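You operate a simulated robot arm through the tools that you are given. There is no shell and no other tool. Be economical: measure what you need, move in short steps, check, and stop when the job is done.

You are at the controls of a simulated robot arm. One attempt, no reset.

## Task
Put the gland plate with the smallest size on its label from the top of the cream table on the top of the orange table.
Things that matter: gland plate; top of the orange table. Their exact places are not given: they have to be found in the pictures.

The check looks at the end state, three seconds after you hand in, the way a careful person would. Anything else that was tipped, shoved, dropped, spilled or broken makes it a failure.

## Robot
A 6-joint arm with a two-finger parallel gripper on a trunk, on a base that drives. Base frame: it is fixed to the floor where the robot stands at the start and does not move with it; the origin is under the middle of the robot, x ahead of it, y to its left, z up. Lengths are in mm, angles in rad, forces in N, time in s.
Its first joint turns from -2.897 to 2.897 rad. Places, roughly: top of the orange table [-500, -2000, 800]. Payload 3.43 kg.
Tool frame: the origin (TCP) lies between the finger pads and is the grasp point; the fingertips stand 34 mm ahead of it; z points along the fingers, y is the line along which they close. The gripper opens to 128 mm. The fingers are 24 mm wide and 12 mm thick; the gripper's body (48 by 130 mm) begins 96 mm behind the TCP.
Orientation is that of the tool frame in the base frame, as a unit quaternion [w, x, y, z]. With the fingers straight down and closing along the base's y, the tool's x points along the base's -x, its y along +y and its z along -z.

## Interface
- The arm moves only by the tool apply_moves. Its argument "moves" is a list that holds one entry, the list of rows, each a list of 7 numbers: the gripper command, from -1 (fully open) to 1 (shut), values between in proportion, then the shift along the tool's x, y, z in units of 25 mm (1.0 is 25 mm), then the turn, a rotation vector about the tool's x, y, z in units of 4 degrees (1.0 is 4 degrees). In form: [[[grip, dx, dy, dz, rx, ry, rz], ...]]. A call has 1 to 12 rows; each row shifts and turns the commanded pose from where the row before left it, along the tool's axes as they then stand. A call with a number of a shift or a turn outside -1 to 1 is refused whole. A row lasts 0.2 s, in which the tool goes at most 50 mm and 0.15 rad; a call with a longer step from one row to the next is refused whole, and so is a gripper value outside its range. A pose out of reach is approached as far as the arm can. The call stops where the force on the tool passes 40 N (or 10 N more than at its start, if that is more) or the arm is blocked; 0.2 s more then pass. The fingers move at their own pace (about 153 mm/s each) and stop on an object; they squeeze with about 32 N. The grip force told is the motor's: it shows also when the fingers shut on nothing. Time passes only in rows, and 0.2 s behind the last, so rows that do not move let the fingers close. The reply holds the time, the measured pose of the TCP, the force on the tool along the base axes, the opening and the grip force, in the units named above and with some noise.
- Cameras (640 x 400 px; columns grow to the right, rows downward): "scene" is now at [183.9, 209.3, 1230.3]; the picture's right is [-0.16, -0.99, 0.00], its down [-0.34, 0.06, -0.94] and it looks along [0.93, -0.15, -0.34] (base axes); focal length 270 px, centre (320, 200). "wrist" rides on the gripper at [76, -11, -160] in the tool frame; the picture's right is [0.15, 0.99, 0.00], its down [-0.88, 0.13, -0.46] and it looks along [-0.45, 0.07, 0.89] (tool axes); focal length 234 px, centre (320, 200).
- grab_frame(camera): a new picture of that camera. It takes no simulated time.
- roll_base(legs): drives the robot by 1 to 6 legs, each [ahead, left, turn to the left] in mm, mm and rad, along the robot's own axes; the way and the turn of a leg run together, so that a leg with both is an arc; at most 1500 mm and 3.142 rad a leg. The arm and the cameras ride along, it lands a little off, and it stops where it bumps. It gives what a move gives.
- pan_tilt(pan, tilt): turns the head with the scene camera to pan (to the left, within 2.496 rad either way) and tilt (down, from -0.506 to 1.204), counted from straight ahead of the robot. It gives what a move gives.
- probe_pixels(camera, pixels): for up to 12 pixels [column, row] of the newest picture of that camera ("zoom" is the newest enlarged one), the place [x, y, z] in the base frame of the surface seen there, good to about 2 mm, but the place of the scene camera against the robot may be out by one fixed shift of up to 18 mm in any direction. It takes no simulated time.
- enlarge(camera, box): a new picture of the part [left, top, right, bottom] of that camera's present view, enlarged. It takes no simulated time.
- hand_in(): hands the job in; it is judged then, once.

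Keep the steps short. Do not move on a guess: measure, check each grasp and each placing, and mend mistakes. In all there are 80 turns and 52 pictures (those below and enlarged ones count). Leave the gripper open and the arm clear of the work at the hand-in unless told otherwise, and finish with a single line.

The tools are called after "Emit:" by a JSON object that holds its "fn" and its "kwargs". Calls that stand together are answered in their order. apply_moves: Moves the arm, as the interface text tells. Its arguments: {"type":"object","properties":{"moves":{"type":"array"}},"required":["moves"]} The other tools are called the same way: roll_base (legs) drives the base; pan_tilt (pan, tilt) turns the head that bears the scene camera; grab_frame (camera) takes a picture; probe_pixels (camera, pixels) gives the place of the surface under pixels of a picture; enlarge (camera, box) takes an enlarged picture of a part of a camera's view; hand_in () hands the job in.

At the start:

```text
t: 0.0
tcp_pos: [766.5, -180.6, 1045.5]
ee_rot: [0.001, 0.0, 1.0, 0.001]
force: [1.1, -0.1, 0.6]
gripper_width: 128.2
finger_force: 0.1
robot x, y, heading: [-0.6, -1.5, 0.005]
head pan, tilt: [-0.164, 0.351]
```

scene: 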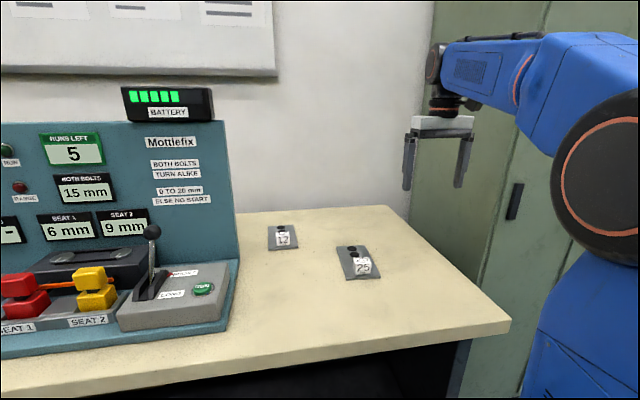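
wrist: 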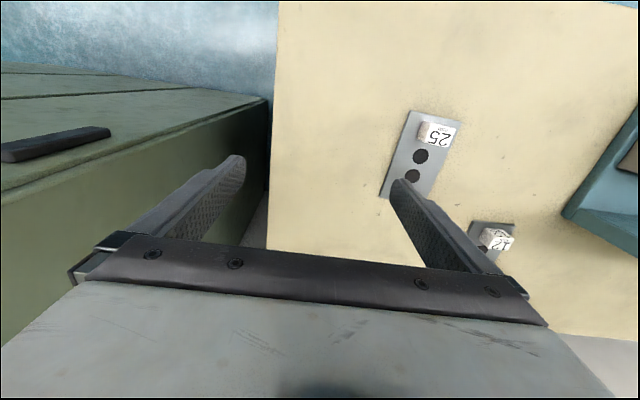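

I see two plates, with "12" and "25" on their labels, and a Mottlefix machine on the table. I'll enlarge both areas to read the labels, then look for other plates.

Emit:
{"fn": "enlarge", "kwargs": {"camera": "scene", "box": [240, 200, 400, 300]}}

Emit:
{"fn": "enlarge", "kwargs": {"camera": "scene", "box": [0, 80, 256, 340]}}

Emit:
{"fn": "pan_tilt", "kwargs": {"pan": 0.5, "tilt": 0.45}}

Emit:
{"fn": "grab_frame", "kwargs": {"camera": "scene"}}

```text
4.00 times, centred on (320, 250) of scene
```

zoom: 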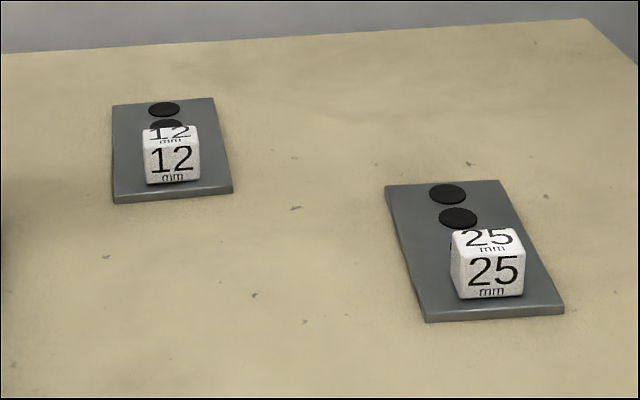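

```text
1.54 times, centred on (128, 210) of scene
```

zoom: 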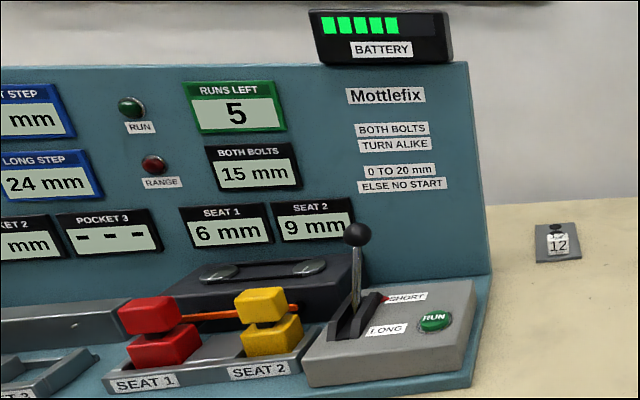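

```text
t: 1.0
tcp_pos: [766.8, -180.1, 1047.2]
ee_rot: [0.0, 0.0, 1.0, 0.0]
force: [-0.4, -0.1, 0.4]
gripper_width: 128.1
finger_force: 0.1
robot x, y, heading: [2.6, -0.8, 0.0]
head pan, tilt: [0.499, 0.45]
```

```text
47 pictures are left
```

scene: 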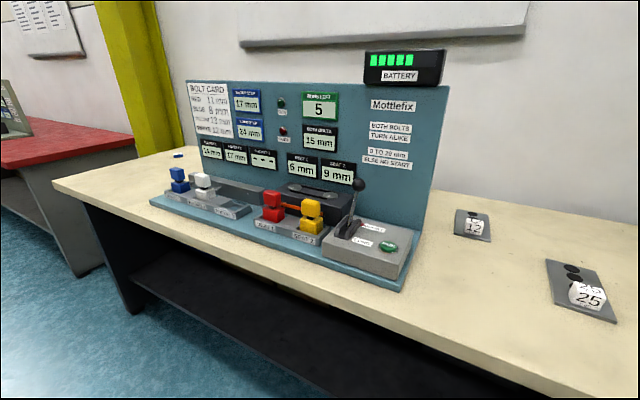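

There's a blue thing at (178,155) beside the machine's left end, and the machine could be hiding plates behind it. I'll zoom in on that side.

Emit:
{"fn": "enlarge", "kwargs": {"camera": "scene", "box": [130, 70, 350, 240]}}

Emit:
{"fn": "probe_pixels", "kwargs": {"camera": "scene", "pixels": [[178, 155], [188, 85], [440, 95], [473, 232], [590, 305], [60, 180], [430, 240], [160, 202], [405, 285], [200, 140]]}}

```text
2.35 times, centred on (240, 155) of scene
```

zoom: 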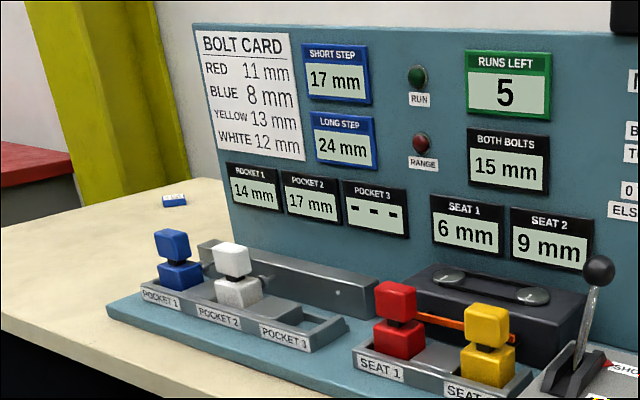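

```text
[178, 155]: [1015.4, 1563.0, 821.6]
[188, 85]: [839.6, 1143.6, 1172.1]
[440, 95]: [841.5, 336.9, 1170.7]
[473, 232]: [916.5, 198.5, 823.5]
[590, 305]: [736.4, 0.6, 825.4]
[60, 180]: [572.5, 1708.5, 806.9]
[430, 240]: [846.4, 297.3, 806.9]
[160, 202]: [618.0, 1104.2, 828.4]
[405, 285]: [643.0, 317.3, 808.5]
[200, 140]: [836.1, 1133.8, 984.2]
```

The blue/white item at about (1015, 1563) is unknown, and the space behind the machine's panel is hidden. First I'll pull the arm back 300 mm in -x so it is clear of the machine, then drive left to look.

Emit:
{"fn": "apply_moves", "kwargs": {"moves": [[[-1, 1, 0, -0.5, 0, 0, 0], [-1, 1, 0, -0.5, 0, 0, 0], [-1, 1, 0, -0.5, 0, 0, 0], [-1, 1, 0, -0.5, 0, 0, 0], [-1, 1, 0, 0, 0, 0, 0], [-1, 1, 0, 0, 0, 0, 0], [-1, 1, 0, 0, 0, 0, 0], [-1, 1, 0, 0, 0, 0, 0], [-1, 1, 0, 0, 0, 0, 0], [-1, 1, 0, 0, 0, 0, 0], [-1, 1, 0, 0, 0, 0, 0], [-1, 1, 0, 0, 0, 0, 0]]]}}

Emit:
{"fn": "roll_base", "kwargs": {"legs": [[0, 1400, 0]]}}

Emit:
{"fn": "pan_tilt", "kwargs": {"pan": 0.0, "tilt": 0.45}}

Emit:
{"fn": "grab_frame", "kwargs": {"camera": "scene"}}

```text
t: 3.6
tcp_pos: [467.7, -180.3, 1094.3]
ee_rot: [0.0, 0.0, 1.0, 0.0]
force: [1.2, -0.5, 0.0]
gripper_width: 127.8
finger_force: 0.0
robot x, y, heading: [-1.8, 1.2, -0.002]
head pan, tilt: [0.499, 0.45]
```

```text
t: 10.7
tcp_pos: [452.9, 1253.3, 1096.0]
ee_rot: [0.0, -0.016, 1.0, 0.0]
force: [0.3, -0.4, 0.1]
gripper_width: 127.9
finger_force: 0.2
robot x, y, heading: [-21.3, 1414.8, 0.03]
head pan, tilt: [0.499, 0.45]
```

```text
t: 11.6
tcp_pos: [450.7, 1252.0, 1095.6]
ee_rot: [0.0, -0.015, 1.0, 0.0]
force: [-0.1, 0.1, 0.1]
gripper_width: 128.0
finger_force: 0.1
robot x, y, heading: [-20.0, 1416.0, 0.03]
head pan, tilt: [0.0, 0.45]
```

```text
45 pictures are left
```

scene: 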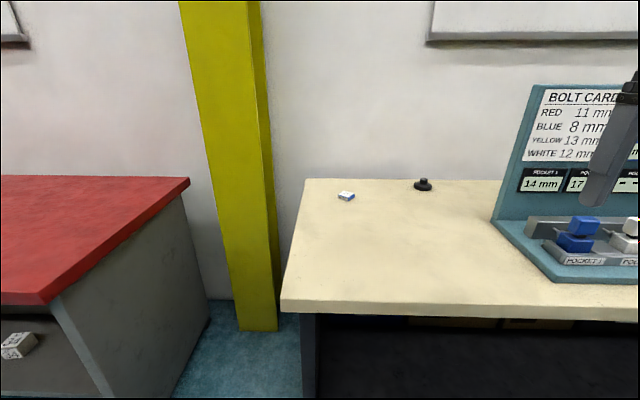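

There's a small round black thing at (423,184) and a blue/white box at (346,196). Something is also on the red table's lower shelf. I'll enlarge these and probe the depths.

Emit:
{"fn": "enlarge", "kwargs": {"camera": "scene", "box": [300, 160, 460, 260]}}

Emit:
{"fn": "probe_pixels", "kwargs": {"camera": "scene", "pixels": [[346, 196], [423, 184], [440, 120], [490, 181], [492, 215], [518, 130], [532, 86], [305, 182], [285, 305]]}}

Emit:
{"fn": "pan_tilt", "kwargs": {"pan": -0.5, "tilt": 0.45}}

Emit:
{"fn": "grab_frame", "kwargs": {"camera": "scene"}}

```text
4.00 times, centred on (380, 210) of scene
```

zoom: 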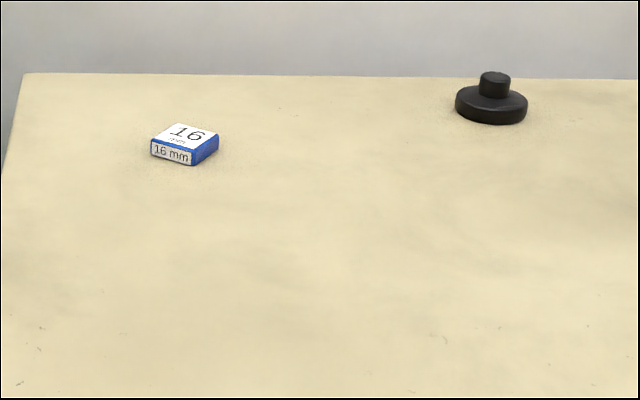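

```text
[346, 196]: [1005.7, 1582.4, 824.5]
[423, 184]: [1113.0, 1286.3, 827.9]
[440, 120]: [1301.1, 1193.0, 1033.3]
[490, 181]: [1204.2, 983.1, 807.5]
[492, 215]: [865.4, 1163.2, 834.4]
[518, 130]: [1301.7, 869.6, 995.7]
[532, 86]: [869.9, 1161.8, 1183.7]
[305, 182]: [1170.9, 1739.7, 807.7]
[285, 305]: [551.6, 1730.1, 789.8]
```

```text
t: 12.6
tcp_pos: [452.1, 1251.7, 1096.9]
ee_rot: [0.0, -0.015, 1.0, 0.0]
force: [-0.5, -0.2, 0.2]
gripper_width: 128.3
finger_force: 0.1
robot x, y, heading: [-25.9, 1421.0, 0.032]
head pan, tilt: [-0.499, 0.45]
```

```text
43 pictures are left
```

scene: 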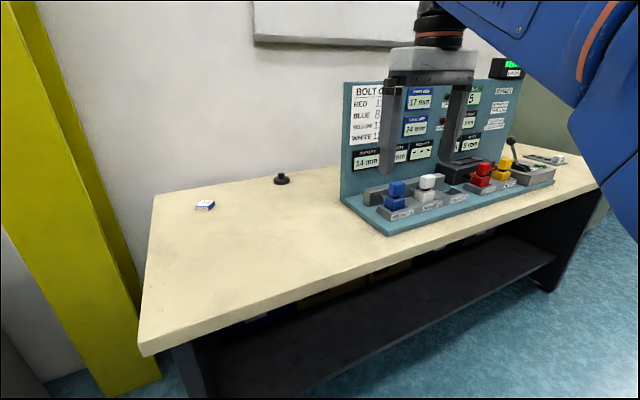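

A strip about 330 mm deep behind the panel is still hidden. I'll raise the arm 250 mm, drive right to about y = 850, and look over the panel with the wrist camera.

Emit:
{"fn": "apply_moves", "kwargs": {"moves": [[[-1, 0, 0, -1, 0, 0, 0], [-1, 0, 0, -1, 0, 0, 0], [-1, 0, 0, -1, 0, 0, 0], [-1, 0, 0, -1, 0, 0, 0], [-1, 0, 0, -1, 0, 0, 0], [-1, 0, 0, -1, 0, 0, 0], [-1, 0, 0, -1, 0, 0, 0], [-1, 0, 0, -1, 0, 0, 0], [-1, 0, 0, -1, 0, 0, 0], [-1, 0, 0, -1, 0, 0, 0]]]}}

Emit:
{"fn": "roll_base", "kwargs": {"legs": [[0, -560, -0.03]]}}

Emit:
{"fn": "apply_moves", "kwargs": {"moves": [[[-1, -1, 0, 0, 0, 0, 0], [-1, -1, 0, 0, 0, 0, 0], [-1, -1, 0, 0, 0, 0, 0], [-1, -1, 0, 0, 0, 0, 0], [-1, -1, 0, 0, 0, 0, 0], [-1, -1, 0, 0, 0, 0, 0], [-1, -1, 0, 0, 0, 0, 0], [-1, -1, 0, 0, 0, 0, 0], [-1, -1, 0, 0, 0, 0, 0], [-1, -1, 0, 0, 0, 0, 0]]]}}

Emit:
{"fn": "grab_frame", "kwargs": {"camera": "wrist"}}

```text
t: 14.8
tcp_pos: [484.3, 1237.1, 1150.8]
ee_rot: [0.003, -0.016, 1.0, -0.001]
force: [0.5, 0.1, -0.7]
gripper_width: 127.9
finger_force: 0.0
out of reach, approached as far as the arm can: row 2, 3, 4, 5, 6, 7, 8, 9, 10
robot x, y, heading: [-21.1, 1416.8, 0.028]
head pan, tilt: [-0.499, 0.45]
```

```text
t: 18.0
tcp_pos: [483.7, 657.2, 1152.2]
ee_rot: [0.002, 0.004, 1.0, -0.002]
force: [0.3, 0.0, 1.1]
gripper_width: 127.7
finger_force: 0.0
robot x, y, heading: [-15.4, 863.9, -0.009]
head pan, tilt: [-0.499, 0.45]
```

```text
t: 20.2
tcp_pos: [734.1, 654.9, 1153.3]
ee_rot: [0.002, 0.003, 1.0, -0.001]
force: [-0.9, -0.1, 0.3]
gripper_width: 128.2
finger_force: 0.0
robot x, y, heading: [-16.7, 855.6, -0.009]
head pan, tilt: [-0.499, 0.45]
```

```text
42 pictures are left
```

wrist: 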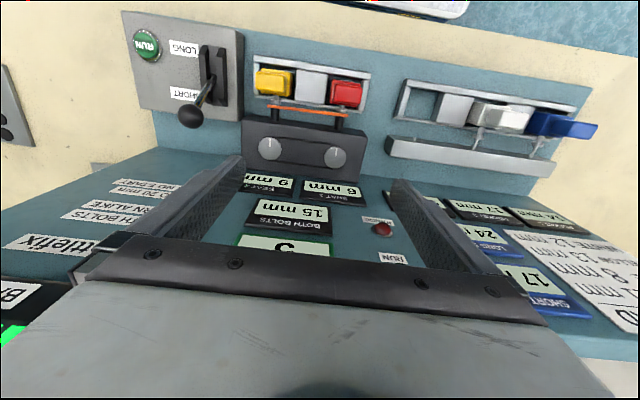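

From here the wrist camera only shows the machine's front, because the gripper body blocks the far view. I'll pull the arm back, drive right to the plates, and look behind the panel from its right end with the scene camera.

Emit:
{"fn": "apply_moves", "kwargs": {"moves": [[[-1, 1, 0, 0, 0, 0, 0], [-1, 1, 0, 0, 0, 0, 0], [-1, 1, 0, 0, 0, 0, 0], [-1, 1, 0, 0, 0, 0, 0], [-1, 1, 0, 0, 0, 0, 0], [-1, 1, 0, 0, 0, 0, 0], [-1, 1, 0, 0, 0, 0, 0], [-1, 1, 0, 0, 0, 0, 0], [-1, 1, 0, 0, 0, 0, 0], [-1, 1, 0, 0, 0, 0, 0]]]}}

Emit:
{"fn": "roll_base", "kwargs": {"legs": [[0, -960, 0.01], [120, 0, 0]]}}

Emit:
{"fn": "pan_tilt", "kwargs": {"pan": 0.4, "tilt": 0.4}}

Emit:
{"fn": "grab_frame", "kwargs": {"camera": "scene"}}

```text
t: 22.4
tcp_pos: [484.3, 657.3, 1150.1]
ee_rot: [0.001, 0.004, 1.0, -0.002]
force: [1.4, -0.4, 0.2]
gripper_width: 127.9
finger_force: 0.0
robot x, y, heading: [-15.4, 861.0, -0.002]
head pan, tilt: [-0.499, 0.45]
```

```text
t: 28.3
tcp_pos: [620.0, -301.3, 1150.9]
ee_rot: [0.001, -0.012, 1.0, -0.001]
force: [-0.1, 1.0, -0.2]
gripper_width: 128.0
finger_force: 0.0
robot x, y, heading: [115.8, -113.0, 0.024]
head pan, tilt: [-0.499, 0.45]
```

```text
t: 29.5
tcp_pos: [621.0, -300.3, 1151.8]
ee_rot: [0.003, -0.012, 1.0, -0.002]
force: [-0.4, -0.4, 0.6]
gripper_width: 128.0
finger_force: 0.0
robot x, y, heading: [115.1, -116.7, 0.024]
head pan, tilt: [0.4, 0.4]
```

```text
41 pictures are left
```

scene: 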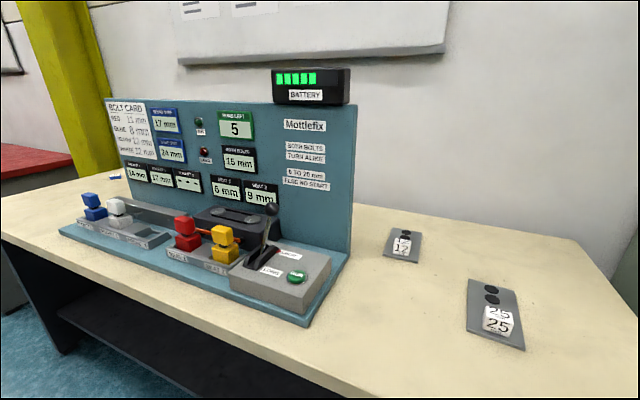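

No plate shows behind the right end from here. I'll put the gripper over the free right part of the table, at about (960, 110, 1150). From there the wrist camera sees the two plates and looks sideways behind the panel, and the gripper stays clear of the panel edge at y ≈ 297.

Emit:
{"fn": "apply_moves", "kwargs": {"moves": [[[-1, -0.8, 1, 0, 0, 0, 0], [-1, -0.8, 1, 0, 0, 0, 0], [-1, -0.8, 1, 0, 0, 0, 0], [-1, -0.8, 1, 0, 0, 0, 0], [-1, -0.8, 1, 0, 0, 0, 0], [-1, -0.8, 1, 0, 0, 0, 0], [-1, -0.8, 1, 0, 0, 0, 0], [-1, -0.8, 1, 0, 0, 0, 0], [-1, -0.8, 1, 0, 0, 0, 0], [-1, -0.8, 1, 0, 0, 0, 0], [-1, -0.8, 1, 0, 0, 0, 0], [-1, -0.8, 1, 0, 0, 0, 0]]]}}

Emit:
{"fn": "apply_moves", "kwargs": {"moves": [[[-1, -1, 1, 0, 0, 0, 0], [-1, -1, 1, 0, 0, 0, 0], [-1, -1, 1, 0, 0, 0, 0], [-1, -1, 1, 0, 0, 0, 0]]]}}

Emit:
{"fn": "grab_frame", "kwargs": {"camera": "wrist"}}

```text
t: 32.1
tcp_pos: [855.4, 5.3, 1149.9]
ee_rot: [0.003, -0.011, 1.0, -0.001]
force: [0.3, 0.4, 0.8]
gripper_width: 128.2
finger_force: 0.1
robot x, y, heading: [113.3, -114.3, 0.026]
head pan, tilt: [0.4, 0.4]
```

```text
t: 33.1
tcp_pos: [947.4, 108.1, 1136.7]
ee_rot: [0.006, -0.013, 1.0, 0.0]
force: [0.1, 0.0, 0.5]
gripper_width: 128.1
finger_force: 0.0
out of reach, approached as far as the arm can: row 4
robot x, y, heading: [116.9, -117.4, 0.026]
head pan, tilt: [0.4, 0.4]
```

```text
40 pictures are left
```

wrist: 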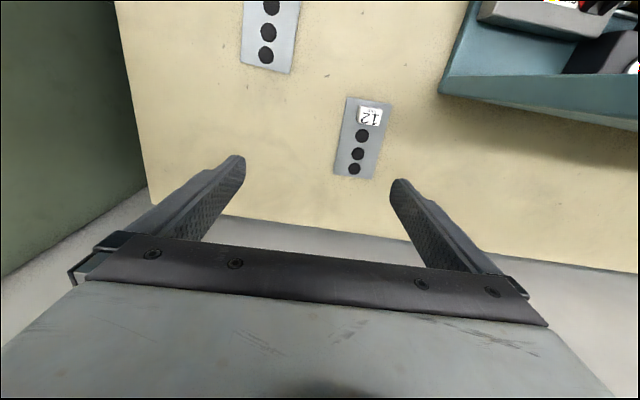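

This view covers part of the strip behind the panel and plate 12 at (360,137). I'll probe both.

Emit:
{"fn": "probe_pixels", "kwargs": {"camera": "wrist", "pixels": [[630, 140], [630, 200], [630, 260], [347, 98], [391, 104], [335, 174], [372, 179], [368, 116], [362, 136], [400, 150]]}}

Emit:
{"fn": "enlarge", "kwargs": {"camera": "wrist", "box": [320, 80, 416, 200]}}

```text
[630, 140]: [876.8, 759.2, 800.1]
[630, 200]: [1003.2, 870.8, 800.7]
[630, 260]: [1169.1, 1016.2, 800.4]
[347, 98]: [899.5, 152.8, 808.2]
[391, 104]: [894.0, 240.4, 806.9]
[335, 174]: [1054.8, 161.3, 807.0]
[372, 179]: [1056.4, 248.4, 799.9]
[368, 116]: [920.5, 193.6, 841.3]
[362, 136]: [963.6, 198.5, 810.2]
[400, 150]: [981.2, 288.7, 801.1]
```

```text
3.33 times, centred on (368, 140) of wrist
```

zoom: 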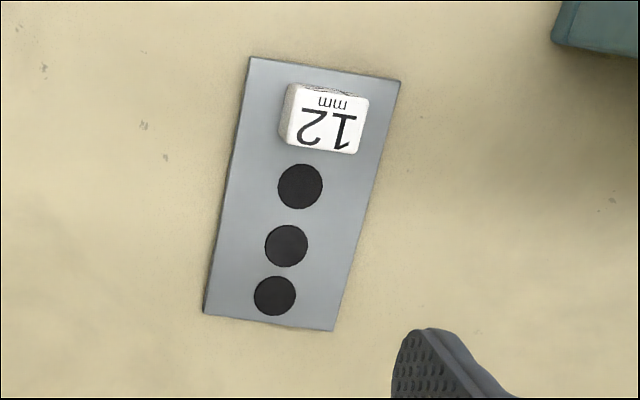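

Most of the strip behind the panel is empty; only a wedge around x 870–1000, y 760–1160 is still hidden. Turning the tool 20° brings it into view.

Emit:
{"fn": "apply_moves", "kwargs": {"moves": [[[-1, 0, 0, 0, 0, 0, -1], [-1, 0, 0, 0, 0, 0, -1], [-1, 0, 0, 0, 0, 0, -1], [-1, 0, 0, 0, 0, 0, -1], [-1, 0, 0, 0, 0, 0, -1]]]}}

Emit:
{"fn": "grab_frame", "kwargs": {"camera": "wrist"}}

Emit:
{"fn": "probe_pixels", "kwargs": {"camera": "wrist", "pixels": [[630, 60], [630, 90], [630, 130], [630, 180]]}}

```text
t: 34.3
tcp_pos: [946.5, 104.6, 1135.4]
ee_rot: [0.005, -0.186, 0.983, -0.002]
force: [-0.2, -0.6, -0.1]
gripper_width: 127.8
finger_force: 0.0
robot x, y, heading: [116.7, -118.0, 0.023]
head pan, tilt: [0.4, 0.4]
```

```text
38 pictures are left
```

wrist: 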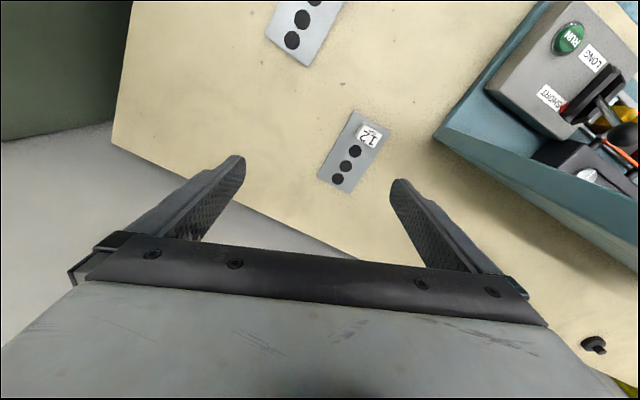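

```text
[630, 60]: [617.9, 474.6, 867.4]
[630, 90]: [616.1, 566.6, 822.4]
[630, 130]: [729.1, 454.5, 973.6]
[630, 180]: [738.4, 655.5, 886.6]
```

The wedge is visible now, right through to the black knob at (593,345), and it's empty. So 12 mm is the smallest. I'll turn back to the plate's yaw (about 0.05), then go above its centre at about (974, 200) and come down to roughly z 960, with the fingers open 110 mm.

Emit:
{"fn": "apply_moves", "kwargs": {"moves": [[[-0.72, 0, 0, 0, 0, 0, 0.93], [-0.72, 0, 0, 0, 0, 0, 0.93], [-0.72, 0, 0, 0, 0, 0, 0.93], [-0.72, 0, 0, 0, 0, 0, 0.93], [-0.72, 0, 0, 0, 0, 0, 0.93], [-0.72, 0, 0, 1, 0, 0, 0], [-0.72, 0, 0.4, 1, 0, 0, 0], [-0.72, -0.2, 0.6, 1, 0, 0, 0], [-0.72, -0.2, 0.7, 1, 0, 0, 0], [-0.72, -0.2, 0.7, 1, 0, 0, 0], [-0.72, -0.3, 0.7, 1, 0, 0, 0], [-0.72, -0.3, 0.6, 1, 0, 0, 0]]]}}

Emit:
{"fn": "grab_frame", "kwargs": {"camera": "wrist"}}

```text
t: 36.9
tcp_pos: [974.7, 197.8, 964.3]
ee_rot: [0.002, -0.025, 1.0, -0.002]
force: [0.6, -0.1, 0.1]
gripper_width: 110.0
finger_force: 0.1
robot x, y, heading: [111.6, -115.0, 0.028]
head pan, tilt: [0.4, 0.4]
```

```text
37 pictures are left
```

wrist: 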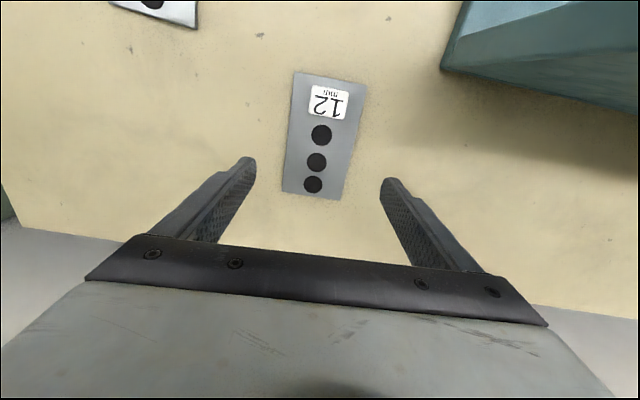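

The plate sits between the fingers at corners (294,74), (366,85), (283,191) and (341,199). I'll measure it again from this closer view.

Emit:
{"fn": "probe_pixels", "kwargs": {"camera": "wrist", "pixels": [[297, 77], [363, 87], [286, 188], [339, 196], [291, 135], [350, 142], [240, 140], [329, 102], [320, 160]]}}

```text
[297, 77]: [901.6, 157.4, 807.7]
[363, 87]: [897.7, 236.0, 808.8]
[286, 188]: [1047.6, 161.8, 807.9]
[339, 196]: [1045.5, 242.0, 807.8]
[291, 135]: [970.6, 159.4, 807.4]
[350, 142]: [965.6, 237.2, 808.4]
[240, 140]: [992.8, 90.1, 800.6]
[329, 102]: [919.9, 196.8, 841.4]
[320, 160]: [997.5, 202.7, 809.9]
```

The plate centre is about (972, 199.5), its top is at z 808 and it's about 84 mm wide. The tool is already centred. I'll go down 122 mm and check.

Emit:
{"fn": "apply_moves", "kwargs": {"moves": [[[-0.72, 0, 0.07, 0.8, 0, 0, 0.2], [-0.72, 0, 0, 0.8, 0, 0, 0], [-0.72, 0, 0, 0.8, 0, 0, 0], [-0.72, 0, 0, 0.8, 0, 0, 0], [-0.72, 0, 0, 0.7, 0, 0, 0], [-0.72, 0, 0, 0.5, 0, 0, 0], [-0.72, 0, 0, 0.48, 0, 0, 0], [-0.72, 0, 0, 0, 0, 0, 0]]]}}

Emit:
{"fn": "grab_frame", "kwargs": {"camera": "wrist"}}

```text
t: 38.7
tcp_pos: [974.2, 201.0, 841.0]
ee_rot: [0.001, -0.018, 1.0, -0.003]
force: [-0.8, 0.0, -0.1]
gripper_width: 110.0
finger_force: 0.1
robot x, y, heading: [111.5, -119.2, 0.027]
head pan, tilt: [0.4, 0.4]
```

```text
36 pictures are left
```

wrist: 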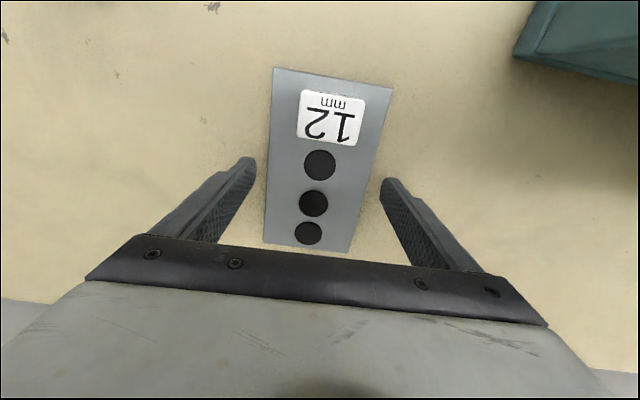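

The fingers straddle the plate near its middle. I'll go down 5 mm so the tips sit near z 802, then close.

Emit:
{"fn": "apply_moves", "kwargs": {"moves": [[[-0.72, 0, 0, 0.2, 0, 0, 0], [-0.5, 0, 0, 0, 0, 0, 0], [-0.4, 0, 0, 0, 0, 0, 0], [0, 0, 0, 0, 0, 0, 0], [1, 0, 0, 0, 0, 0, 0], [1, 0, 0, 0, 0, 0, 0], [1, 0, 0, 0, 0, 0, 0]]]}}

```text
t: 40.3
tcp_pos: [973.4, 200.4, 835.8]
ee_rot: [0.002, -0.018, 1.0, -0.002]
force: [0.8, -0.3, -0.8]
gripper_width: 89.6
finger_force: 32.3
robot x, y, heading: [116.5, -110.6, 0.029]
head pan, tilt: [0.4, 0.4]
```

The fingers stopped at 89.6 mm with 32 N, which fits the plate's width. I'll lift a little and check.

Emit:
{"fn": "apply_moves", "kwargs": {"moves": [[[1, 0, 0, -0.3, 0, 0, 0], [1, 0, 0, -0.5, 0, 0, 0], [1, 0, 0, -0.6, 0, 0, 0], [1, 0, 0, -0.6, 0, 0, 0], [1, 0, 0, 0, 0, 0, 0]]]}}

Emit:
{"fn": "grab_frame", "kwargs": {"camera": "wrist"}}

```text
t: 41.5
tcp_pos: [972.9, 199.1, 885.0]
ee_rot: [0.002, -0.017, 1.0, -0.003]
force: [-0.1, -0.5, 0.4]
gripper_width: 0.1
finger_force: 32.2
robot x, y, heading: [116.0, -118.2, 0.024]
head pan, tilt: [0.4, 0.4]
```

```text
35 pictures are left
```

wrist: 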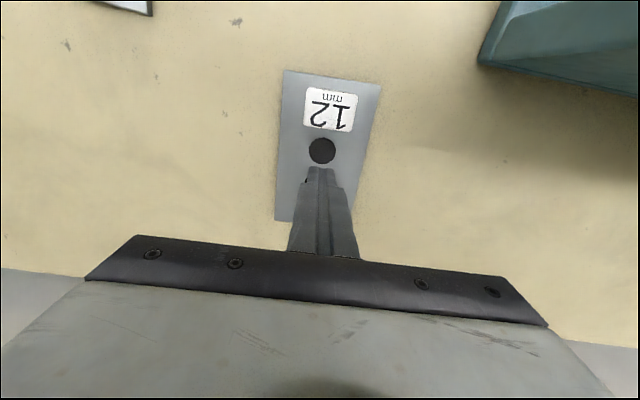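

The fingers slipped off the thin edge and shut on nothing; the plate is back on the table. The label block stands about 33 mm tall and should give a better grip. I'll measure it and check the plate hasn't moved.

Emit:
{"fn": "probe_pixels", "kwargs": {"camera": "wrist", "pixels": [[309, 90], [354, 96], [307, 122], [348, 129], [330, 108], [287, 74], [377, 87], [278, 217], [322, 152], [284, 130], [368, 140]]}}

Emit:
{"fn": "enlarge", "kwargs": {"camera": "wrist", "box": [260, 60, 400, 170]}}

```text
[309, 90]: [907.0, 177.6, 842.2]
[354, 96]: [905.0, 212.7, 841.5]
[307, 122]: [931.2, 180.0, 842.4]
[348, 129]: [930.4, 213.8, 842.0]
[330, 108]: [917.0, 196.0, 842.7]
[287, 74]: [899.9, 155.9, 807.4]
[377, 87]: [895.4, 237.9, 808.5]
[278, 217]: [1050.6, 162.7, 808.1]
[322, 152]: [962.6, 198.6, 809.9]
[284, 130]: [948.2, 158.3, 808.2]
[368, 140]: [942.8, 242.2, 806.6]
```

```text
3.64 times, centred on (330, 115) of wrist
```

zoom: 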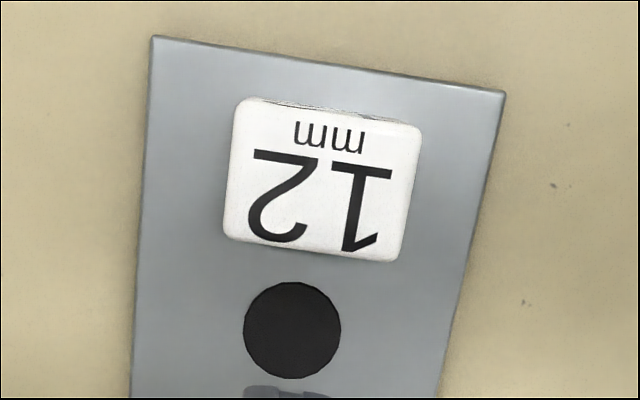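

The label block spans x 902–936, y 175–217 and z 808–842, and the plate hasn't moved. I'll lift, open to 80 mm, move over the block's centre at (919, 196.5) and stop above it.

Emit:
{"fn": "apply_moves", "kwargs": {"moves": [[[1, 0, 0, -0.8, 0, 0, 0], [-0.25, 0, 0, -0.4, 0, 0, 0], [-0.25, 0.72, 0, 0, 0, 0, 0], [-0.25, 0.72, 0, 0, 0, 0, 0], [-0.25, 0.72, 0, 0, 0, 0, 0], [-0.25, 0, 0, 0.8, 0, 0, 0], [-0.25, 0, 0, 0.5, 0, 0, 0], [-0.25, 0, 0, 0, 0, 0, 0]]]}}

Emit:
{"fn": "grab_frame", "kwargs": {"camera": "wrist"}}

```text
t: 43.3
tcp_pos: [919.1, 197.6, 883.0]
ee_rot: [0.003, -0.018, 1.0, -0.001]
force: [-0.1, 0.0, 0.0]
gripper_width: 80.2
finger_force: 0.0
robot x, y, heading: [116.3, -118.1, 0.025]
head pan, tilt: [0.4, 0.4]
```

```text
33 pictures are left
```

wrist: 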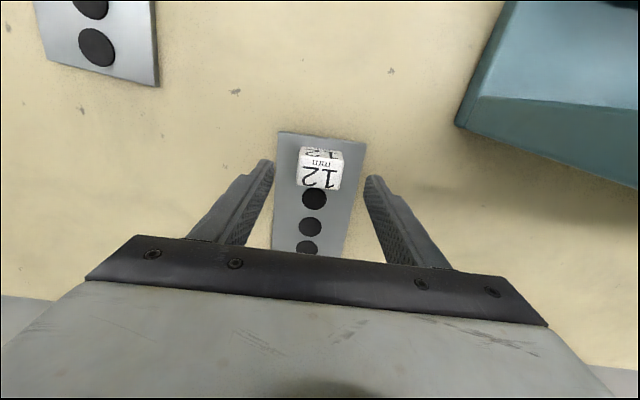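

The block is centred between the fingers. I'll go down 37 mm to put the tips just above the plate, then close.

Emit:
{"fn": "apply_moves", "kwargs": {"moves": [[[-0.25, 0, 0, 0.6, 0, 0, 0], [-0.25, 0, 0, 0.5, 0, 0, 0], [-0.25, 0, 0, 0.38, 0, 0, 0], [0.1, 0, 0, 0, 0, 0, 0], [0.3, 0, 0, 0, 0, 0, 0], [1, 0, 0, 0, 0, 0, 0], [1, 0, 0, 0, 0, 0, 0], [1, 0, 0, 0, 0, 0, 0]]]}}

Emit:
{"fn": "apply_moves", "kwargs": {"moves": [[[1, 0, 0, -0.1, 0, 0, 0], [1, 0, 0, -0.2, 0, 0, 0], [1, 0, 0, -0.2, 0, 0, 0], [1, 0, 0, -0.2, 0, 0, 0], [1, 0, 0, 0, 0, 0, 0]]]}}

Emit:
{"fn": "grab_frame", "kwargs": {"camera": "wrist"}}

```text
t: 45.1
tcp_pos: [919.9, 197.3, 843.0]
ee_rot: [0.002, -0.018, 1.0, -0.002]
force: [-0.4, 0.4, -0.3]
gripper_width: 41.8
finger_force: 32.1
robot x, y, heading: [115.6, -120.9, 0.024]
head pan, tilt: [0.4, 0.4]
```

```text
t: 46.3
tcp_pos: [917.8, 199.1, 861.6]
ee_rot: [0.002, -0.017, 1.0, -0.001]
force: [0.2, -0.2, -4.9]
gripper_width: 42.0
finger_force: 32.1
robot x, y, heading: [117.1, -113.2, 0.028]
head pan, tilt: [0.4, 0.4]
```

```text
32 pictures are left
```

wrist: 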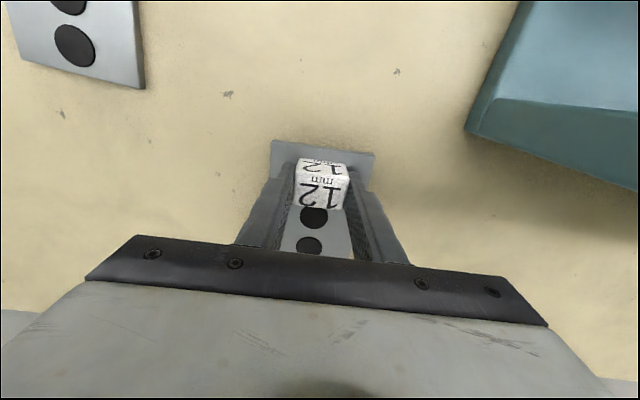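

The block holds at 42 mm and the load is now 4.9 N, so the plate has lifted. I'll raise it further and check for tilt.

Emit:
{"fn": "apply_moves", "kwargs": {"moves": [[[1, 0, 0, -0.5, 0, 0, 0], [1, 0, 0, -0.6, 0, 0, 0], [1, 0, 0, -0.7, 0, 0, 0], [1, 0, 0, -0.8, 0, 0, 0], [1, 0, 0, -0.8, 0, 0, 0], [1, 0, 0, -0.8, 0, 0, 0], [1, 0, 0, -0.6, 0, 0, 0], [1, 0, 0, 0, 0, 0, 0]]]}}

Emit:
{"fn": "grab_frame", "kwargs": {"camera": "scene"}}

Emit:
{"fn": "enlarge", "kwargs": {"camera": "scene", "box": [300, 80, 540, 280]}}

```text
t: 48.1
tcp_pos: [919.0, 197.9, 982.2]
ee_rot: [0.002, -0.018, 1.0, -0.002]
force: [-0.3, 0.2, -4.3]
gripper_width: 41.6
finger_force: 32.1
robot x, y, heading: [115.5, -114.9, 0.023]
head pan, tilt: [0.4, 0.4]
```

```text
31 pictures are left
```

scene: 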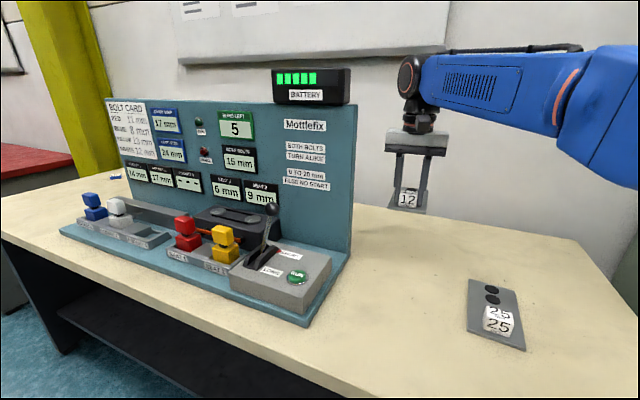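

```text
2.00 times, centred on (420, 180) of scene
```

zoom: 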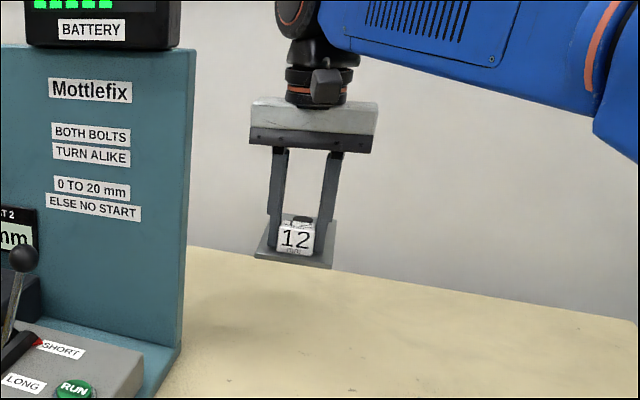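

The plate is level and held firmly. Next I'll pull the arm straight back about 300 mm, away from the machine, then find the orange table.

Emit:
{"fn": "apply_moves", "kwargs": {"moves": [[[1, 0.5, 0, -0.5, 0, 0, 0], [1, 1, -0.3, -0.5, 0, 0, 0], [1, 1, -0.5, -0.5, 0, 0, 0], [1, 1, -0.5, 0, 0, 0, 0], [1, 1, -0.5, 0, 0, 0, 0], [1, 1, -0.5, 0, 0, 0, 0], [1, 1, -0.5, 0, 0, 0, 0], [1, 1, -0.5, 0, 0, 0, 0], [1, 1, -0.5, 0, 0, 0, 0], [1, 1, -0.5, 0, 0, 0, 0], [1, 1, -0.5, 0, 0, 0, 0], [1, 0.5, -0.3, 0, 0, 0, 0]]]}}

Emit:
{"fn": "roll_base", "kwargs": {"legs": [[-250, 0, 0]]}}

Emit:
{"fn": "pan_tilt", "kwargs": {"pan": -1.7, "tilt": 0.35}}

Emit:
{"fn": "grab_frame", "kwargs": {"camera": "scene"}}

```text
t: 50.7
tcp_pos: [648.9, 60.8, 1018.1]
ee_rot: [0.002, -0.018, 1.0, -0.002]
force: [0.2, -0.3, -3.5]
gripper_width: 41.8
finger_force: 31.7
robot x, y, heading: [118.0, -117.4, 0.026]
head pan, tilt: [0.4, 0.4]
```

```text
t: 52.5
tcp_pos: [398.2, 53.2, 1017.6]
ee_rot: [0.002, -0.015, 1.0, -0.002]
force: [-0.6, 0.1, -3.7]
gripper_width: 41.6
finger_force: 32.4
robot x, y, heading: [-134.0, -120.4, 0.025]
head pan, tilt: [0.4, 0.4]
```

```text
t: 54.5
tcp_pos: [399.3, 54.0, 1019.4]
ee_rot: [0.002, -0.015, 1.0, -0.002]
force: [0.4, 0.0, -4.1]
gripper_width: 41.8
finger_force: 31.9
robot x, y, heading: [-135.3, -119.7, 0.019]
head pan, tilt: [-1.7, 0.351]
```

```text
29 pictures are left
```

scene: 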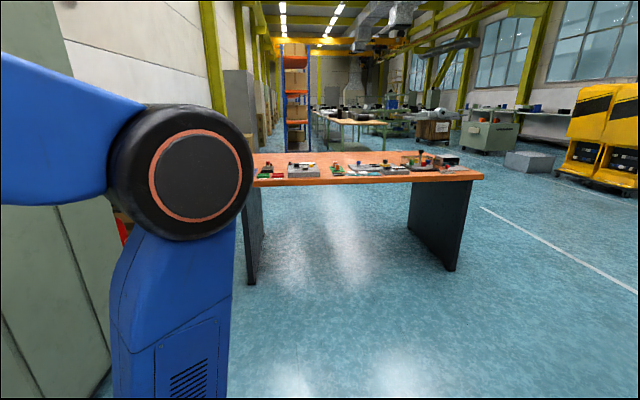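

The orange table is at (360,170), with clutter towards its back. I'll probe its edges and zoom in.

Emit:
{"fn": "probe_pixels", "kwargs": {"camera": "scene", "pixels": [[255, 184], [300, 184], [360, 182], [420, 181], [470, 180], [478, 176], [320, 178], [400, 177], [440, 176], [255, 155]]}}

Emit:
{"fn": "enlarge", "kwargs": {"camera": "scene", "box": [240, 130, 500, 200]}}

```text
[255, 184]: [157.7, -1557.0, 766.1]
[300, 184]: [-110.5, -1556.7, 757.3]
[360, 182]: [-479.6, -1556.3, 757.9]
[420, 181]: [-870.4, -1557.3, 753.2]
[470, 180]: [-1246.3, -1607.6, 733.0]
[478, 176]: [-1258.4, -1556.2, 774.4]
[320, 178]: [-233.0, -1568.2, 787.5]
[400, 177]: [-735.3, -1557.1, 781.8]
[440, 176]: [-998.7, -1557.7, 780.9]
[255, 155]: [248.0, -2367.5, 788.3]
```

```text
2.46 times, centred on (370, 165) of scene
```

zoom: 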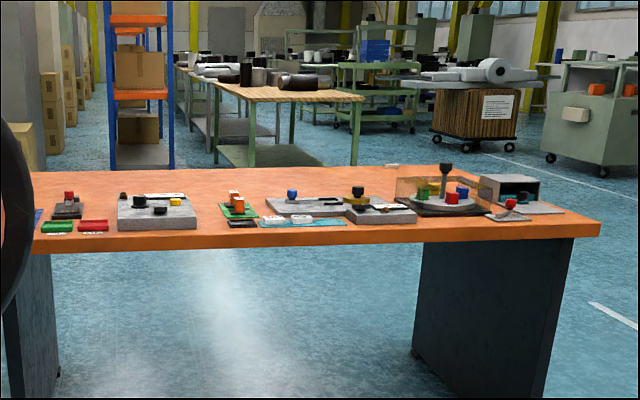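

The clutter is along the near half of the table and the back half looks free. Before I back up and turn, I'll check the floor behind me and where the cabinet's front is.

Emit:
{"fn": "probe_pixels", "kwargs": {"camera": "scene", "pixels": [[90, 250], [60, 100], [110, 340], [20, 300]]}}

Emit:
{"fn": "pan_tilt", "kwargs": {"pan": -2.49, "tilt": 0.5}}

Emit:
{"fn": "grab_frame", "kwargs": {"camera": "scene"}}

```text
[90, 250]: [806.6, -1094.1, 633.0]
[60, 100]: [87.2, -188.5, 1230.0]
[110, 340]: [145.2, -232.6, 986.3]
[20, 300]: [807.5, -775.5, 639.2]
```

```text
t: 55.6
tcp_pos: [397.8, 53.0, 1017.7]
ee_rot: [0.001, -0.015, 1.0, -0.002]
force: [0.6, -0.4, -4.2]
gripper_width: 41.5
finger_force: 32.3
robot x, y, heading: [-136.3, -119.7, 0.021]
head pan, tilt: [-2.491, 0.499]
```

```text
27 pictures are left
```

scene: 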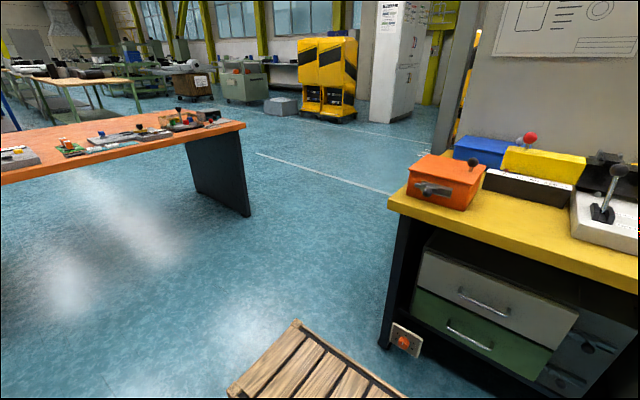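

There's a wooden pallet at (310,360) and a yellow table behind me. The cabinet's front is at x ≈ 807, so turning here is safe on that side. I'll probe the pallet and table.

Emit:
{"fn": "probe_pixels", "kwargs": {"camera": "scene", "pixels": [[297, 322], [230, 392], [330, 370], [400, 392], [392, 200], [385, 345], [240, 122], [247, 215], [100, 135], [90, 350]]}}

```text
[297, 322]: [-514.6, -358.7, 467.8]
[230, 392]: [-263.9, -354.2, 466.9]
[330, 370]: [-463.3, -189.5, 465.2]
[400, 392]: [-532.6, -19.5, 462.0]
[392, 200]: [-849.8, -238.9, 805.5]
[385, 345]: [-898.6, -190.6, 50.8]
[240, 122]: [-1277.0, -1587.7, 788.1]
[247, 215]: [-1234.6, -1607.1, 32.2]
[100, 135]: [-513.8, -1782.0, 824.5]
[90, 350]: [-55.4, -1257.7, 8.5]
```

The slatted thing is aligned with my heading and starts only about 130 mm behind my axis, so it looks like my own rear deck. I'll raise the plate a bit, turn right to face the orange table, go part of the way and look down at its top.

Emit:
{"fn": "apply_moves", "kwargs": {"moves": [[[1, 0, -0.5, -0.7, 0, 0, 0], [1, 0, -0.8, -0.8, 0, 0, 0], [1, 0, -0.8, -0.8, 0, 0, 0], [1, 0, -0.8, -0.7, 0, 0, 0]]]}}

Emit:
{"fn": "roll_base", "kwargs": {"legs": [[0, 0, -1.59], [450, 0, 0]]}}

Emit:
{"fn": "pan_tilt", "kwargs": {"pan": -0.1, "tilt": 0.45}}

Emit:
{"fn": "grab_frame", "kwargs": {"camera": "scene"}}

```text
t: 56.6
tcp_pos: [397.7, -18.2, 1090.5]
ee_rot: [0.002, -0.015, 1.0, -0.002]
force: [-0.2, 0.1, -4.2]
gripper_width: 41.8
finger_force: 31.9
robot x, y, heading: [-137.5, -122.6, 0.021]
head pan, tilt: [-2.491, 0.499]
```

```text
t: 63.2
tcp_pos: [-49.1, -1100.6, 1091.4]
ee_rot: [0.0, 0.706, 0.708, -0.002]
force: [-0.1, -0.4, -4.0]
gripper_width: 41.5
finger_force: 32.1
robot x, y, heading: [-136.0, -567.6, -1.577]
head pan, tilt: [-2.491, 0.499]
```

```text
t: 65.4
tcp_pos: [-48.7, -1101.5, 1090.9]
ee_rot: [0.0, 0.706, 0.708, -0.003]
force: [-0.3, -0.7, -4.5]
gripper_width: 41.6
finger_force: 32.1
robot x, y, heading: [-135.3, -564.8, -1.576]
head pan, tilt: [-0.099, 0.45]
```

```text
26 pictures are left
```

scene: 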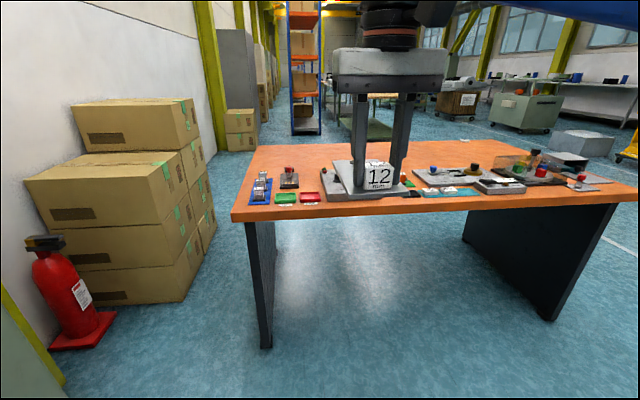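

Now I can see the tabletop. I'll probe the back limit of the clutter and how tall the items are.

Emit:
{"fn": "enlarge", "kwargs": {"camera": "scene", "box": [230, 130, 430, 220]}}

Emit:
{"fn": "probe_pixels", "kwargs": {"camera": "scene", "pixels": [[262, 172], [289, 167], [285, 195], [310, 160], [318, 150], [335, 160], [345, 163], [300, 145], [258, 148], [433, 167], [472, 164], [308, 193]]}}

```text
3.20 times, centred on (330, 175) of scene
```

zoom: 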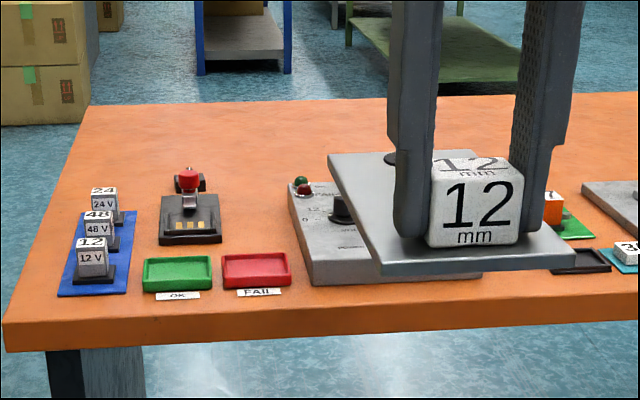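

```text
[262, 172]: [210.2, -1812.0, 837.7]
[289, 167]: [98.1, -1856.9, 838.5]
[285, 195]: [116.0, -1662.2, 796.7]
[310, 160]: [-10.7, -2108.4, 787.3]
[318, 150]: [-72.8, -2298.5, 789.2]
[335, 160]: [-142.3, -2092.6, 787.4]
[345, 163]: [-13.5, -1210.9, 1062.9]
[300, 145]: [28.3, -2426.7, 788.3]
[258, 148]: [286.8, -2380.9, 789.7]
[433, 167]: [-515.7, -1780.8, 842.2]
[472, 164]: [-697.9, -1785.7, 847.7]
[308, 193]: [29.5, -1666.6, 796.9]
```

The clutter ends at about y -1900 and its tops are near z 850. The area at x about -50, y below -1950 is bare tabletop. The plate's bottom is at about z 1050, well above everything. I'll drive 530 ahead and look again with both cameras.

Emit:
{"fn": "roll_base", "kwargs": {"legs": [[530, 0, 0]]}}

Emit:
{"fn": "grab_frame", "kwargs": {"camera": "scene"}}

Emit:
{"fn": "grab_frame", "kwargs": {"camera": "wrist"}}

```text
t: 68.5
tcp_pos: [-39.3, -1644.2, 1091.1]
ee_rot: [0.0, 0.7, 0.714, -0.002]
force: [-1.4, -0.1, -4.0]
gripper_width: 41.9
finger_force: 32.1
robot x, y, heading: [-133.9, -1111.3, -1.558]
head pan, tilt: [-0.099, 0.45]
```

```text
24 pictures are left
```

scene: 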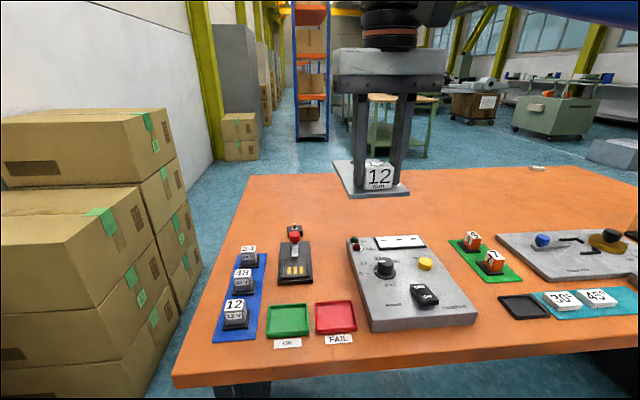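

```text
23 pictures are left
```

wrist: 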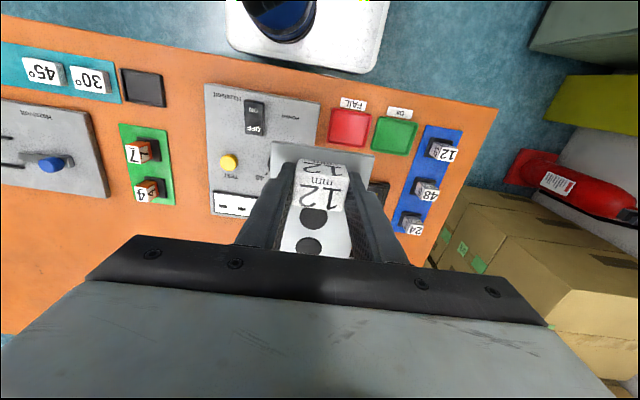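

Everything clear. I'll probe the back edges of the nearby items and the free area behind them.

Emit:
{"fn": "probe_pixels", "kwargs": {"camera": "scene", "pixels": [[295, 228], [310, 245], [350, 238], [425, 237], [465, 235], [300, 205], [380, 215], [270, 180], [330, 175], [245, 185], [430, 215]]}}

Emit:
{"fn": "probe_pixels", "kwargs": {"camera": "wrist", "pixels": [[230, 218], [170, 206], [60, 230], [410, 233], [212, 130]]}}

```text
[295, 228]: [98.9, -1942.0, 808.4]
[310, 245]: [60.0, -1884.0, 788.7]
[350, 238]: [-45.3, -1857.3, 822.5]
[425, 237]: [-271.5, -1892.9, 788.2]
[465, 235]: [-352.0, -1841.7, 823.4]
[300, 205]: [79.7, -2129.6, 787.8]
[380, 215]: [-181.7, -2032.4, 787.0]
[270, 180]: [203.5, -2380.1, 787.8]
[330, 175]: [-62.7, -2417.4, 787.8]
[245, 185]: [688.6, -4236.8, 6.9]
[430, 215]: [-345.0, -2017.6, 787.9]
```

```text
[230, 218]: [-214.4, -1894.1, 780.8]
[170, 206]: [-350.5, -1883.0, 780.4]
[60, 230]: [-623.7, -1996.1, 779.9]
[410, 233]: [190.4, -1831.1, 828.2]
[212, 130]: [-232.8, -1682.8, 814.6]
```

By the wrist camera the orange tabletop is at z ≈ 780.4. The items end at about y -1905, and the area around (-40, -1985…-2145) is free. I'll carry the plate about 300 mm ahead while lowering to z ≈ 1000, then the rest of the way.

Emit:
{"fn": "apply_moves", "kwargs": {"moves": [[[1, -0.5, 0, 0.2, 0, 0, 0], [1, -1, 0, 0.3, 0, 0, 0], [1, -1, 0, 0.3, 0, 0, 0], [1, -1, 0, 0.3, 0, 0, 0], [1, -1, 0, 0.3, 0, 0, 0], [1, -1, -0.1, 0.3, 0, 0, 0], [1, -1, -0.1, 0.3, 0, 0, 0], [1, -1, -0.1, 0.3, 0, 0, 0], [1, -1, -0.1, 0.3, 0, 0, 0], [1, -1, -0.1, 0.3, 0, 0, 0], [1, -1, -0.1, 0.3, 0, 0, 0], [1, -1, -0.1, 0.3, 0, 0, 0]]]}}

Emit:
{"fn": "apply_moves", "kwargs": {"moves": [[[1, -0.9, 0, 0, 0, 0, 0], [1, -0.9, 0, 0, 0, 0, 0], [1, -0.8, 0, 0, 0, 0, 0], [1, -0.5, 0, 0.5, 0, 0, 0], [1, 0, 0, 0.8, 0, 0, 0], [1, 0, 0, 0.8, 0, 0, 0], [1, 0, 0, 0.8, 0, 0, 0], [1, 0, 0, 0.4, 0, 0, 0], [1, 0, 0, 0, 0, 0, 0]]]}}

Emit:
{"fn": "grab_frame", "kwargs": {"camera": "wrist"}}

Emit:
{"fn": "grab_frame", "kwargs": {"camera": "scene"}}

```text
t: 71.1
tcp_pos: [-51.6, -1932.7, 1006.5]
ee_rot: [0.0, 0.701, 0.713, -0.004]
force: [0.0, 0.7, -3.1]
gripper_width: 41.6
finger_force: 32.1
robot x, y, heading: [-132.4, -1109.5, -1.562]
head pan, tilt: [-0.099, 0.45]
```

```text
t: 73.1
tcp_pos: [-51.4, -2011.8, 922.7]
ee_rot: [0.0, 0.701, 0.713, -0.002]
force: [-0.2, 0.1, -4.3]
gripper_width: 42.0
finger_force: 32.4
robot x, y, heading: [-135.2, -1109.4, -1.56]
head pan, tilt: [-0.099, 0.45]
```

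```text
22 pictures are left
```

wrist: 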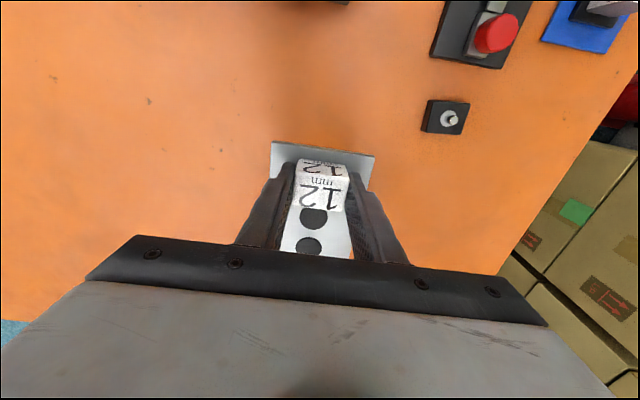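

```text
21 pictures are left
```

scene: 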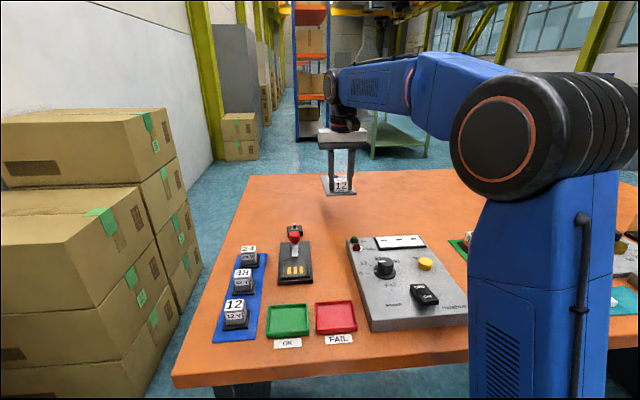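

The spot below is bare orange; a small black item sits off to the right at (447,117). I'll probe it and the table near the plate.

Emit:
{"fn": "probe_pixels", "kwargs": {"camera": "wrist", "pixels": [[424, 118], [425, 132], [250, 150], [400, 190], [220, 200], [322, 125], [285, 155], [365, 165]]}}

```text
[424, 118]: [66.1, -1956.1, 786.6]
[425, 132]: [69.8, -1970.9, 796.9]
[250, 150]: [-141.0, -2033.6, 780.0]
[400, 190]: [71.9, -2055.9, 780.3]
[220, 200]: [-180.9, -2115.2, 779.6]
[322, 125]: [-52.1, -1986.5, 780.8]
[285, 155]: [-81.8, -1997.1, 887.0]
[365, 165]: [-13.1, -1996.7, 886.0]
```

The tabletop is at z 780, the nearest item is 75 mm from the plate, and contact is expected at TCP z ≈ 824. I'll lower to about 829, then take small steps down.

Emit:
{"fn": "apply_moves", "kwargs": {"moves": [[[1, 0, 0, 0.6, 0, 0, 0], [1, 0, 0, 0.7, 0, 0, 0], [1, 0, 0, 0.7, 0, 0, 0], [1, 0, 0, 0.6, 0, 0, 0], [1, 0, 0, 0.5, 0, 0, 0], [1, 0, 0, 0.4, 0, 0, 0], [1, 0, 0, 0.25, 0, 0, 0], [1, 0, 0, 0, 0, 0, 0]]]}}

Emit:
{"fn": "apply_moves", "kwargs": {"moves": [[[1, 0, 0, 0.08, 0, 0, 0], [1, 0, 0, 0.06, 0, 0, 0], [1, 0, 0, 0, 0, 0, 0]]]}}

Emit:
{"fn": "grab_frame", "kwargs": {"camera": "wrist"}}

```text
t: 74.9
tcp_pos: [-52.7, -2009.1, 826.8]
ee_rot: [0.001, 0.7, 0.714, -0.003]
force: [0.5, 0.7, -4.0]
gripper_width: 41.6
finger_force: 31.6
robot x, y, heading: [-132.5, -1109.6, -1.561]
head pan, tilt: [-0.099, 0.45]
```

```text
t: 75.7
tcp_pos: [-52.6, -2010.0, 824.7]
ee_rot: [0.002, 0.7, 0.714, -0.003]
force: [0.6, -1.2, -2.4]
gripper_width: 42.0
finger_force: 32.5
robot x, y, heading: [-136.7, -1109.7, -1.564]
head pan, tilt: [-0.099, 0.45]
```

```text
20 pictures are left
```

wrist: 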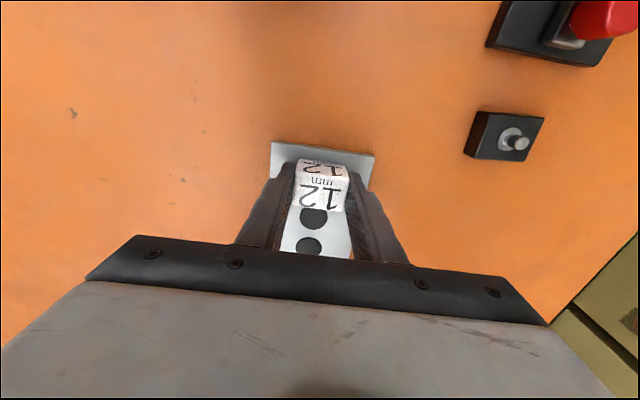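

The force has dropped from -4.0 to -2.4, so contact is starting. I'll go down in steps of about 1 mm until it clearly sits.

Emit:
{"fn": "apply_moves", "kwargs": {"moves": [[[1, 0, 0, 0.04, 0, 0, 0], [1, 0, 0, 0.04, 0, 0, 0], [1, 0, 0, 0, 0, 0, 0]]]}}

```text
t: 76.5
tcp_pos: [-52.7, -2010.8, 823.8]
ee_rot: [0.001, 0.701, 0.714, -0.003]
force: [-2.7, 1.9, 4.8]
gripper_width: 41.6
finger_force: 32.3
robot x, y, heading: [-135.6, -1110.7, -1.559]
head pan, tilt: [-0.099, 0.45]
```

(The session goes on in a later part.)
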